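You operate a simulated robot arm through the tools that you are given. There is no shell and no other tool. Be economical: measure what you need, move in short steps, check, and stop when the job is done.

Carry out the task below with a simulated robot arm. There is one attempt and no reset: what you move stays moved.

TASK
Take the clear bottle and leave it on the blue sheet.
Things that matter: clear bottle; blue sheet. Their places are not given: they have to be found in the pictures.

It is judged by the outcome, as a careful person would: the job done as asked, and still so three seconds after it is handed in. It fails if anything else is knocked over, pushed out of place, dropped, spilled or broken.

THE ROBOT
A 7-joint arm with a two-finger parallel gripper, fixed in place. Base frame: the origin is at the foot of the arm, x ahead of it, y to its left, z up; the work surface is at about z = 0. Lengths are in m, angles in rad, forces in N, time in s.
With the tool pointing down near the work surface it reaches from about 0.24 to 0.62 m from the base axis. Its first joint turns from -1.152 to 1.152 rad. Payload 2.6 kg.
Tool frame: the origin (TCP) lies between the finger pads and is the grasp point; the fingertips stand 0.03 m ahead of it; z points along the fingers, y is the line along which they close. The gripper opens to 0.094 m. The fingers are 0.028 m wide and 0.01 m thick; the gripper's body (0.05 by 0.096 m) begins 0.055 m behind the TCP.
Orientation is that of the tool frame in the base frame, as a unit quaternion [w, x, y, z]. With the fingers straight down and closing along the base's y, the tool's x points along the base's -x, its y along +y and its z along -z.

THE INTERFACE
- The arm moves only by the tool servo_tool. Its argument "rows" is one flat list of numbers, 7 for each row, row after row: the turn, a rotation vector about the base's x, y, z in rad, then the shift along the base's x, y, z in cm, then the finger opening in cm, from 0 to 9.4. In form: [wx, wy, wz, dx, dy, dz, jaw, wx, wy, wz, dx, dy, dz, jaw, ...]. A call has 1 to 20 rows; each row shifts and turns the commanded pose from where the row before left it. A row lasts 0.2 s, in which the tool goes at most 0.05 m and 0.15 rad; a call with a longer step from one row to the next is refused whole, and so is a gripper value outside its range. A pose out of reach is approached as far as the arm can. The call stops where the force on the tool passes 40 N (or 10 N more than at its start, if that is more) or the arm is blocked; 0.2 s more then pass. The fingers move at their own pace (about 0.072 m/s each) and stop on an object; they squeeze with about 35 N. The grip force told is the motor's: it shows also when the fingers shut on nothing. Time passes only in rows, and 0.2 s behind the last, so rows that do not move let the fingers close. It gives the time, the measured TCP pose, the force on the tool (base axes), the opening and the grip force at its end, in the units of the frame above (readings bear some noise), and new pictures: "pictures" is both (left out), scene, wrist or none.
- Cameras (640 x 400 px; columns grow to the right, rows downward): "scene" is fixed at [0.0464, 0.4507, 0.5516]; the picture's right is [-0.60, -0.80, 0.00], its down [-0.55, 0.41, -0.73] and it looks along [0.59, -0.43, -0.68] (base axes); focal length 373 px, centre (320, 200). "wrist" rides on the gripper at [-0.037, 0, -0.058] in the tool frame; the picture's right is [0.00, -1.00, 0.00], its down [0.97, 0.00, -0.24] and it looks along [0.24, 0.00, 0.97] (tool axes); focal length 218 px, centre (320, 200).
- probe_pixels(camera, pixels): for up to 12 pixels [column, row] of the newest picture of that camera ("zoom" is the newest enlarged one), the place [x, y, z] in the base frame of the surface seen there, good to about 0.003 m. No time passes.
- close_up(camera, box): a new picture of the part [left, top, right, bottom] of that camera's present view, enlarged. No time passes.
- close_job(): hands the job in; it is judged then, once.

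Work in short steps. Measure before you move; look again where a grasp or a placing could have gone wrong, and mend it. You have 60 turns and 100 pictures in all, the two below and enlarged ones among them. Open the gripper and draw the arm clear of the work before you hand the job in, unless the task says otherwise; then end with one line.

The tools are called after "Emit:" by a JSON object that holds its "fn" and its "kwargs". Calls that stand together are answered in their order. servo_tool: Moves the arm, as the interface text tells. Its arguments: {"type":"object","properties":{"rows":{"type":"array"},"pictures":{"type":"string","enum":["both","scene","wrist","none"]}},"required":["rows"]} The other tools are called the same way: probe_pixels (camera, pixels) gives the place of the surface under pixels of a picture; close_up (camera, box) takes an enlarged picture of a part of a camera's view; close_job () hands the job in.

At the start:

```text
t: 0.0
ee_pos: [0.2947, 0.2927, 0.2841]
orientation: [0.0, 0.001, 1.0, 0.0]
ft_force: [-0.3, 0.1, 0.3]
width: 0.094
finger_force: 0.0
```

scene: 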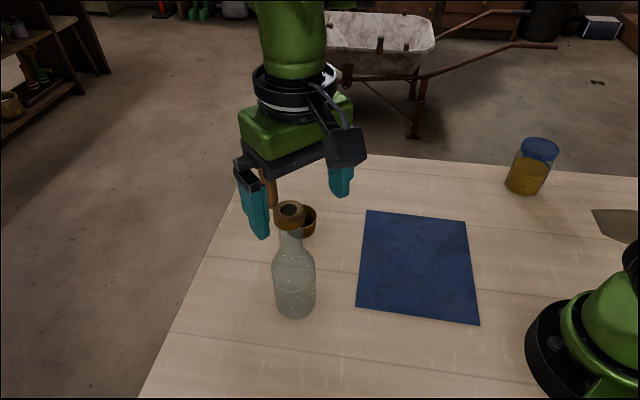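
wrist: 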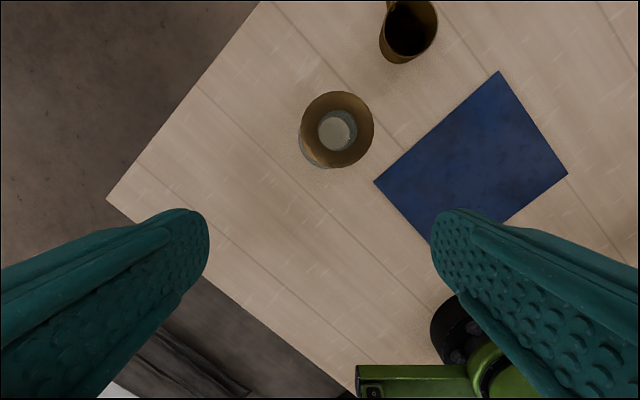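

The bottle is seen at about (293,260) in the scene, with a mug behind it near (308,222) and the blue sheet centred near (418,265). I probe these points.

Emit:
{"fn": "probe_pixels", "kwargs": {"camera": "scene", "pixels": [[289, 209], [289, 222], [293, 240], [293, 260], [294, 285], [295, 312], [366, 211], [465, 221], [478, 323], [357, 306], [418, 265], [310, 222]]}}

Emit:
{"fn": "probe_pixels", "kwargs": {"camera": "wrist", "pixels": [[337, 131], [337, 98], [368, 130], [305, 130], [408, 30], [500, 72], [566, 173], [375, 182], [337, 160], [393, 10]]}}

Emit:
{"fn": "close_up", "kwargs": {"camera": "scene", "box": [220, 160, 380, 340]}}

```text
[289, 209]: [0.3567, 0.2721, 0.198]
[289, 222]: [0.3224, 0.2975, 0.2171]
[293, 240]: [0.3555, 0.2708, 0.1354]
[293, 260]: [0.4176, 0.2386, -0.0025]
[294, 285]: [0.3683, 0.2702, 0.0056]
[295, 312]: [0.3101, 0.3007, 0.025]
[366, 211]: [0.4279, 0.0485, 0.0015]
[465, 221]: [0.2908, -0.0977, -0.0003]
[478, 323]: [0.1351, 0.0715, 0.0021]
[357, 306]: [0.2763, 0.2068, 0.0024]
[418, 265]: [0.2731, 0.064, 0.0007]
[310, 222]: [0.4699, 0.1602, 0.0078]
```

```text
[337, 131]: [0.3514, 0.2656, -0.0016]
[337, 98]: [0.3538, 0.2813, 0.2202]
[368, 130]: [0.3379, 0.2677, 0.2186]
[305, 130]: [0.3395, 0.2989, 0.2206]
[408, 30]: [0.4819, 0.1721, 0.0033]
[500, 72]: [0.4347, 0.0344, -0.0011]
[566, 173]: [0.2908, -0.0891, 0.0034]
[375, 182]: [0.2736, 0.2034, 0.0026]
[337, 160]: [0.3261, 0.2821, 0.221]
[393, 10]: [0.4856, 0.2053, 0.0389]
```

```text
2.22 times, centred on (300, 250) of scene
```

zoom: 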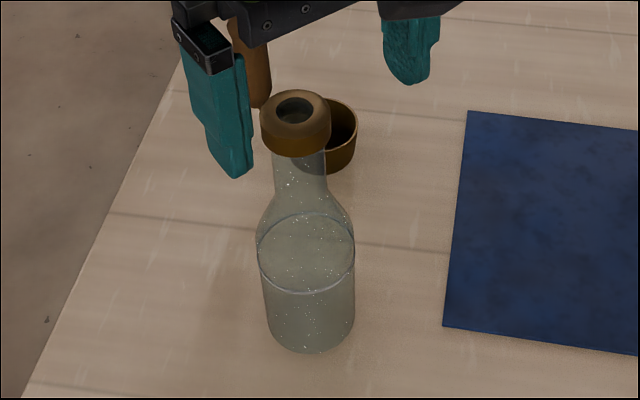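

The rim of the bottle is centred at about (0.341, 0.283), its top at z≈0.22 and about 0.039 wide. The fingertips (z≈0.254) clear it, so I move over it and look.

Emit:
{"fn": "servo_tool", "kwargs": {"rows": [0, 0, 0, 1.6, -0.3, 0.5, 9.4, 0, 0, 0, 1.6, -0.3, 0, 9.4, 0, 0, 0, 1.5, -0.4, 0, 9.4, 0, 0, 0, 0, 0, 0, 9.4]}}

```text
t: 1.0
ee_pos: [0.3423, 0.2822, 0.2904]
orientation: [0.0, 0.0, 1.0, 0.0]
ft_force: [0.0, -0.2, 0.1]
width: 0.0939
finger_force: 0.1
```

scene: 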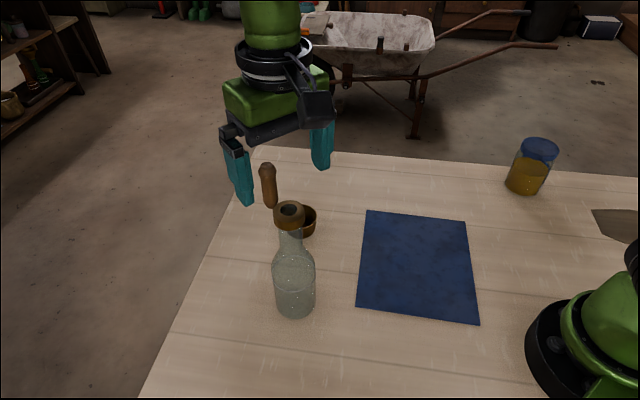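
wrist: 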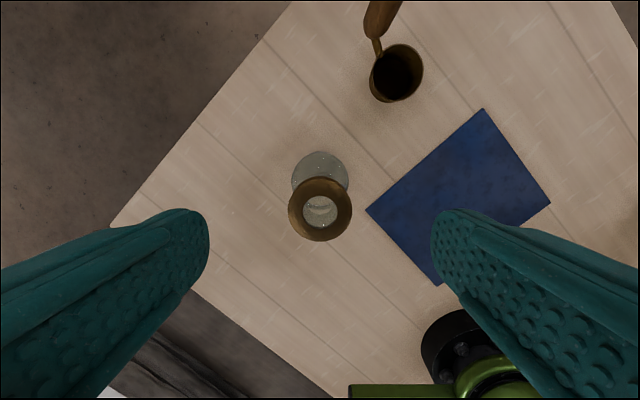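

The rim is at (320,208) in the wrist picture, which puts it under the TCP. A ladle handle stands at (268,185) in the scene, so I check where it is before going down.

Emit:
{"fn": "probe_pixels", "kwargs": {"camera": "scene", "pixels": [[267, 170], [268, 185], [270, 202], [290, 206], [278, 212], [301, 214], [290, 226]]}}

Emit:
{"fn": "close_up", "kwargs": {"camera": "wrist", "box": [260, 0, 460, 260]}}

```text
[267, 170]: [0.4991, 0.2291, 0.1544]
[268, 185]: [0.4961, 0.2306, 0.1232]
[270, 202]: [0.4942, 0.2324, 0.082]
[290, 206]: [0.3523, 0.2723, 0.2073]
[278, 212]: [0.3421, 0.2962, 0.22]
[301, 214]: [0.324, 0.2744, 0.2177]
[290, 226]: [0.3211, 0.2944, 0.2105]
```

```text
1.54 times, centred on (360, 130) of wrist
```

zoom: 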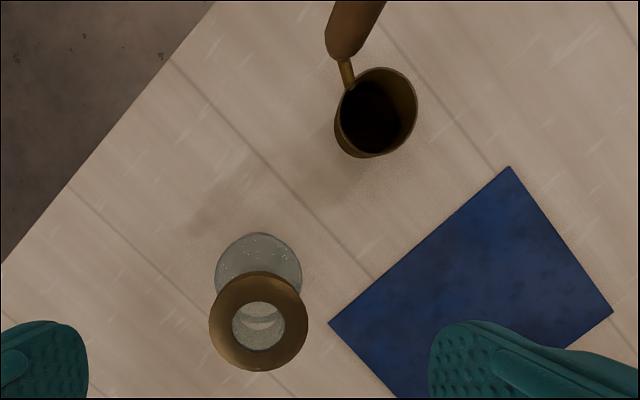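

The handle stands 0.15 m away and is clear. I lower the TCP to z≈0.20 and close on the rim collar.

Emit:
{"fn": "servo_tool", "kwargs": {"rows": [0, 0, 0, 0, 0, -2.5, 9.4, 0, 0, 0, 0, 0, -2.5, 9.4, 0, 0, 0, 0, 0, -2.5, 9.4, 0, 0, 0, 0, 0, -1.5, 9.4, 0, 0, 0, 0, 0, 0, 7, 0, 0, 0, 0, 0, 0, 5, 0, 0, 0, 0, 0, 0, 3, 0, 0, 0, 0, 0, 0, 2, 0, 0, 0, 0, 0, 0, 0, 0, 0, 0, 0, 0, 0, 0]}}

```text
t: 3.2
ee_pos: [0.342, 0.2827, 0.2003]
orientation: [0.0, 0.0, 1.0, 0.0]
ft_force: [0.0, 0.2, 0.2]
width: 0.0362
finger_force: 34.6
```

scene: 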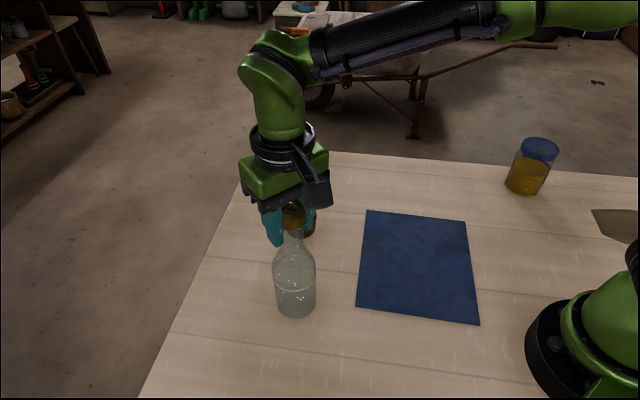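
wrist: 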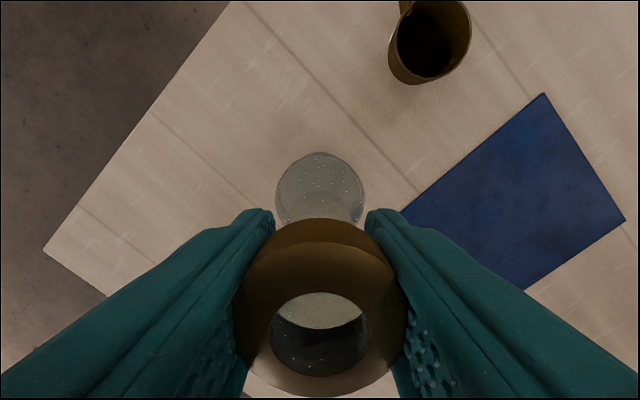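

The collar is held (width 0.036, 34.6 N). I lift slowly by 5 cm and check.

Emit:
{"fn": "servo_tool", "kwargs": {"rows": [0, 0, 0, 0, 0, 0.5, 0, 0, 0, 0, 0, 0, 0.8, 0, 0, 0, 0, 0, 0, 1.2, 0, 0, 0, 0, 0, 0, 1.2, 0, 0, 0, 0, 0, 0, 0.8, 0, 0, 0, 0, 0, 0, 0.5, 0, 0, 0, 0, 0, 0, 0, 0]}}

```text
t: 4.8
ee_pos: [0.3416, 0.2825, 0.2509]
orientation: [0.001, 0.001, 1.0, 0.0]
ft_force: [-0.1, 0.9, -4.1]
width: 0.0363
finger_force: 34.8
```

scene: 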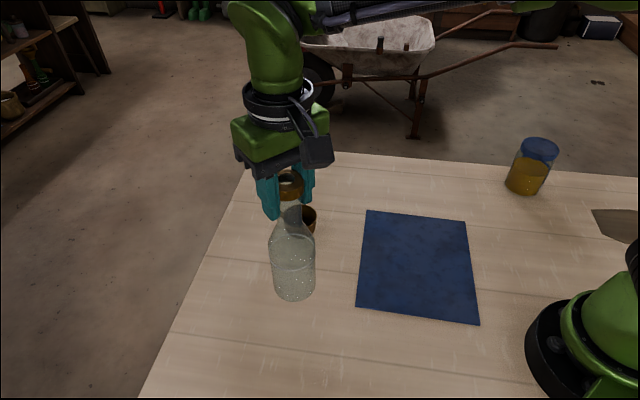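
wrist: 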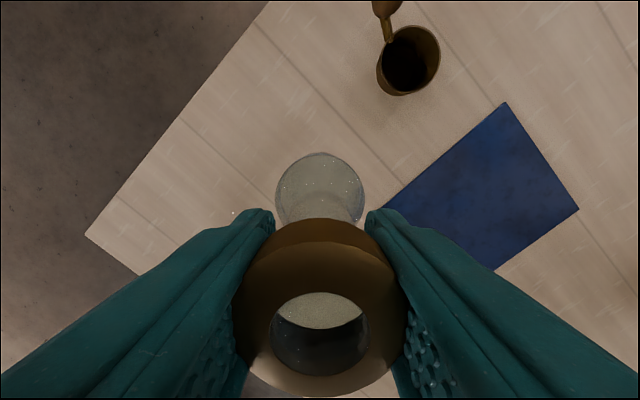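

The bottle hangs upright and moves with the gripper (about 4 N). I carry it smoothly over the sheet's middle, to about (0.292, 0.060).

Emit:
{"fn": "servo_tool", "kwargs": {"rows": [0, 0, 0, -0.1, -0.5, 0, 0, 0, 0, 0, -0.2, -0.9, 0, 0, 0, 0, 0, -0.3, -1.3, 0, 0, 0, 0, 0, -0.35, -1.6, 0, 0, 0, 0, 0, -0.4, -1.8, 0, 0, 0, 0, 0, -0.4, -1.8, 0, 0, 0, 0, 0, -0.4, -1.8, 0, 0, 0, 0, 0, -0.4, -1.8, 0, 0, 0, 0, 0, -0.4, -1.8, 0, 0, 0, 0, 0, -0.4, -1.8, 0, 0, 0, 0, 0, -0.4, -1.8, 0, 0, 0, 0, 0, -0.4, -1.6, 0, 0, 0, 0, 0, -0.35, -1.4, 0, 0, 0, 0, 0, -0.25, -1.1, 0, 0, 0, 0, 0, -0.15, -0.7, 0, 0, 0, 0, 0, -0.05, -0.5, 0, 0, 0, 0, 0, 0, 0, 0, 0, 0, 0, 0, 0, 0, 0, 0]}}

```text
t: 8.6
ee_pos: [0.2924, 0.0597, 0.2514]
orientation: [0.0, 0.0, 1.0, 0.0]
ft_force: [0.2, 0.5, -3.5]
width: 0.0364
finger_force: 35.5
```

scene: 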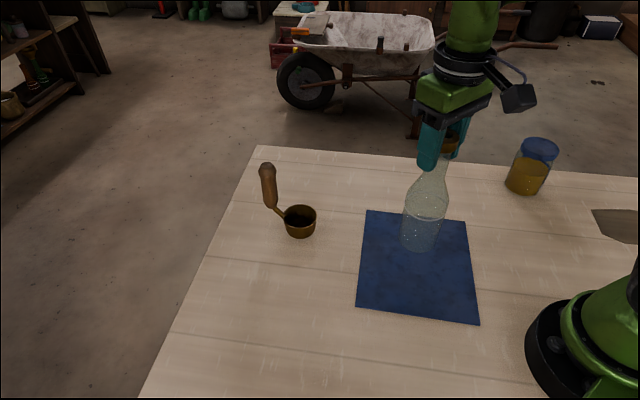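
wrist: 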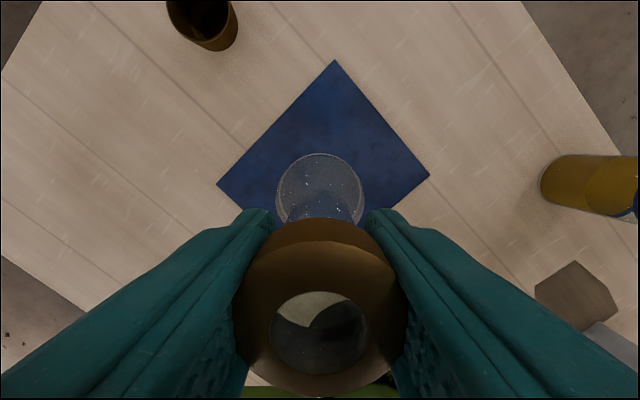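

The bottle is over the middle of the sheet and upright. I lower it 4.7 cm, slowing down at the end.

Emit:
{"fn": "servo_tool", "kwargs": {"rows": [0, 0, 0, 0, 0, -0.5, 0, 0, 0, 0, 0, 0, -0.8, 0, 0, 0, 0, 0, 0, -1.0, 0, 0, 0, 0, 0, 0, -0.9, 0, 0, 0, 0, 0, 0, -0.6, 0, 0, 0, 0, 0, 0, -0.4, 0, 0, 0, 0, 0, 0, -0.3, 0, 0, 0, 0, 0, 0, -0.2, 0, 0, 0, 0, 0, 0, 0, 0], "pictures": "scene"}}

```text
t: 10.6
ee_pos: [0.2925, 0.0601, 0.2029]
orientation: [0.0, 0.0, 1.0, 0.001]
ft_force: [-1.9, -0.3, 1.0]
width: 0.036
finger_force: 34.6
```

scene: 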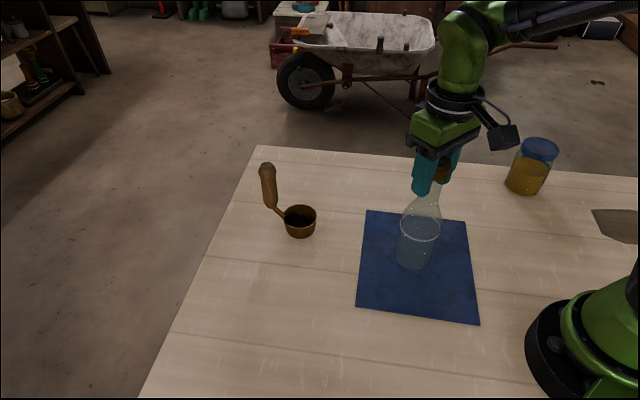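

The vertical force has gone from about -4 N to +1 N, so the bottle stands on the sheet. I open slowly without moving.

Emit:
{"fn": "servo_tool", "kwargs": {"rows": [0, 0, 0, 0, 0, 0, 3.6, 0, 0, 0, 0, 0, 0, 3.9, 0, 0, 0, 0, 0, 0, 4.3, 0, 0, 0, 0, 0, 0, 5, 0, 0, 0, 0, 0, 0, 6.5, 0, 0, 0, 0, 0, 0, 8, 0, 0, 0, 0, 0, 0, 9.4, 0, 0, 0, 0, 0, 0, 9.4]}}

```text
t: 12.4
ee_pos: [0.2912, 0.059, 0.2041]
orientation: [-0.001, 0.0, 1.0, 0.0]
ft_force: [-0.2, 0.0, 0.7]
width: 0.094
finger_force: 0.0
```

scene: 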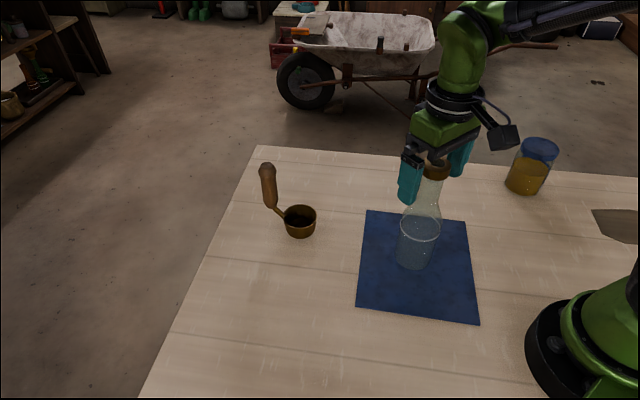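
wrist: 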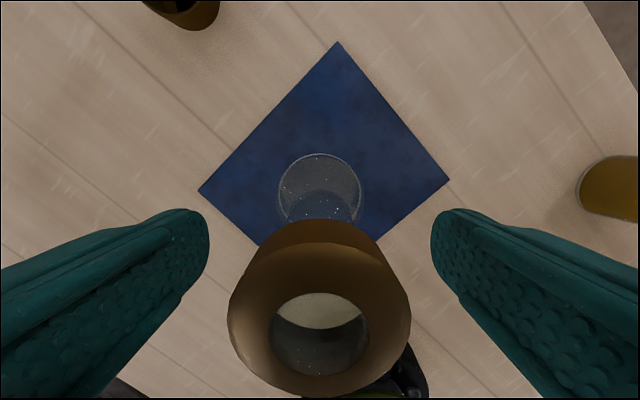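

The bottle stands free between the open fingers. I raise the arm straight up, then draw it away.

Emit:
{"fn": "servo_tool", "kwargs": {"rows": [0, 0, 0, 0, 0, 1, 9.4, 0, 0, 0, 0, 0, 2, 9.4, 0, 0, 0, 0, 0, 2.5, 9.4, 0, 0, 0, 0, 0, 2.5, 9.4, 0, 0, 0, 0, 0, 1.5, 9.4, 0, 0, 0, 1, 2, 0, 9.4, 0, 0, 0, 1, 3, 0, 9.4, 0, 0, 0, 1, 3, 0, 9.4, 0, 0, 0, 1, 3, 0, 9.4, 0, 0, 0, 0, 3, 0, 9.4, 0, 0, 0, 0, 0, 0, 9.4]}}

```text
t: 14.8
ee_pos: [0.331, 0.2017, 0.2968]
orientation: [0.0, 0.0, 1.0, 0.001]
ft_force: [0.0, -0.5, -0.5]
width: 0.0941
finger_force: 0.2
```

scene: 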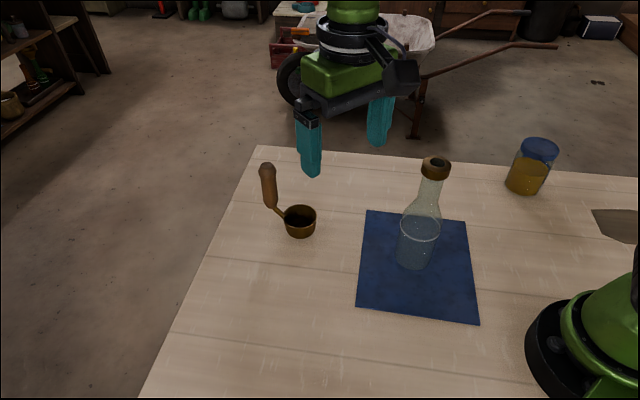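
wrist: 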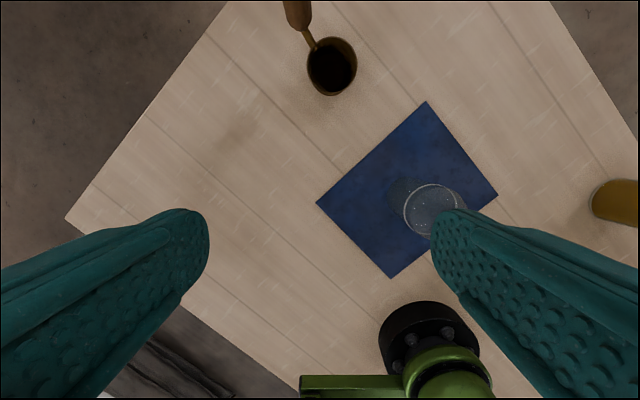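

The bottle stands upright well within the blue sheet, nothing else has moved, and the arm is clear with the gripper open. I hand the job in.

Emit:
{"fn": "close_job", "kwargs": {}}

```text
The job is handed in.
```

The clear bottle is standing upright on the blue sheet, near its middle, and nothing else was moved.
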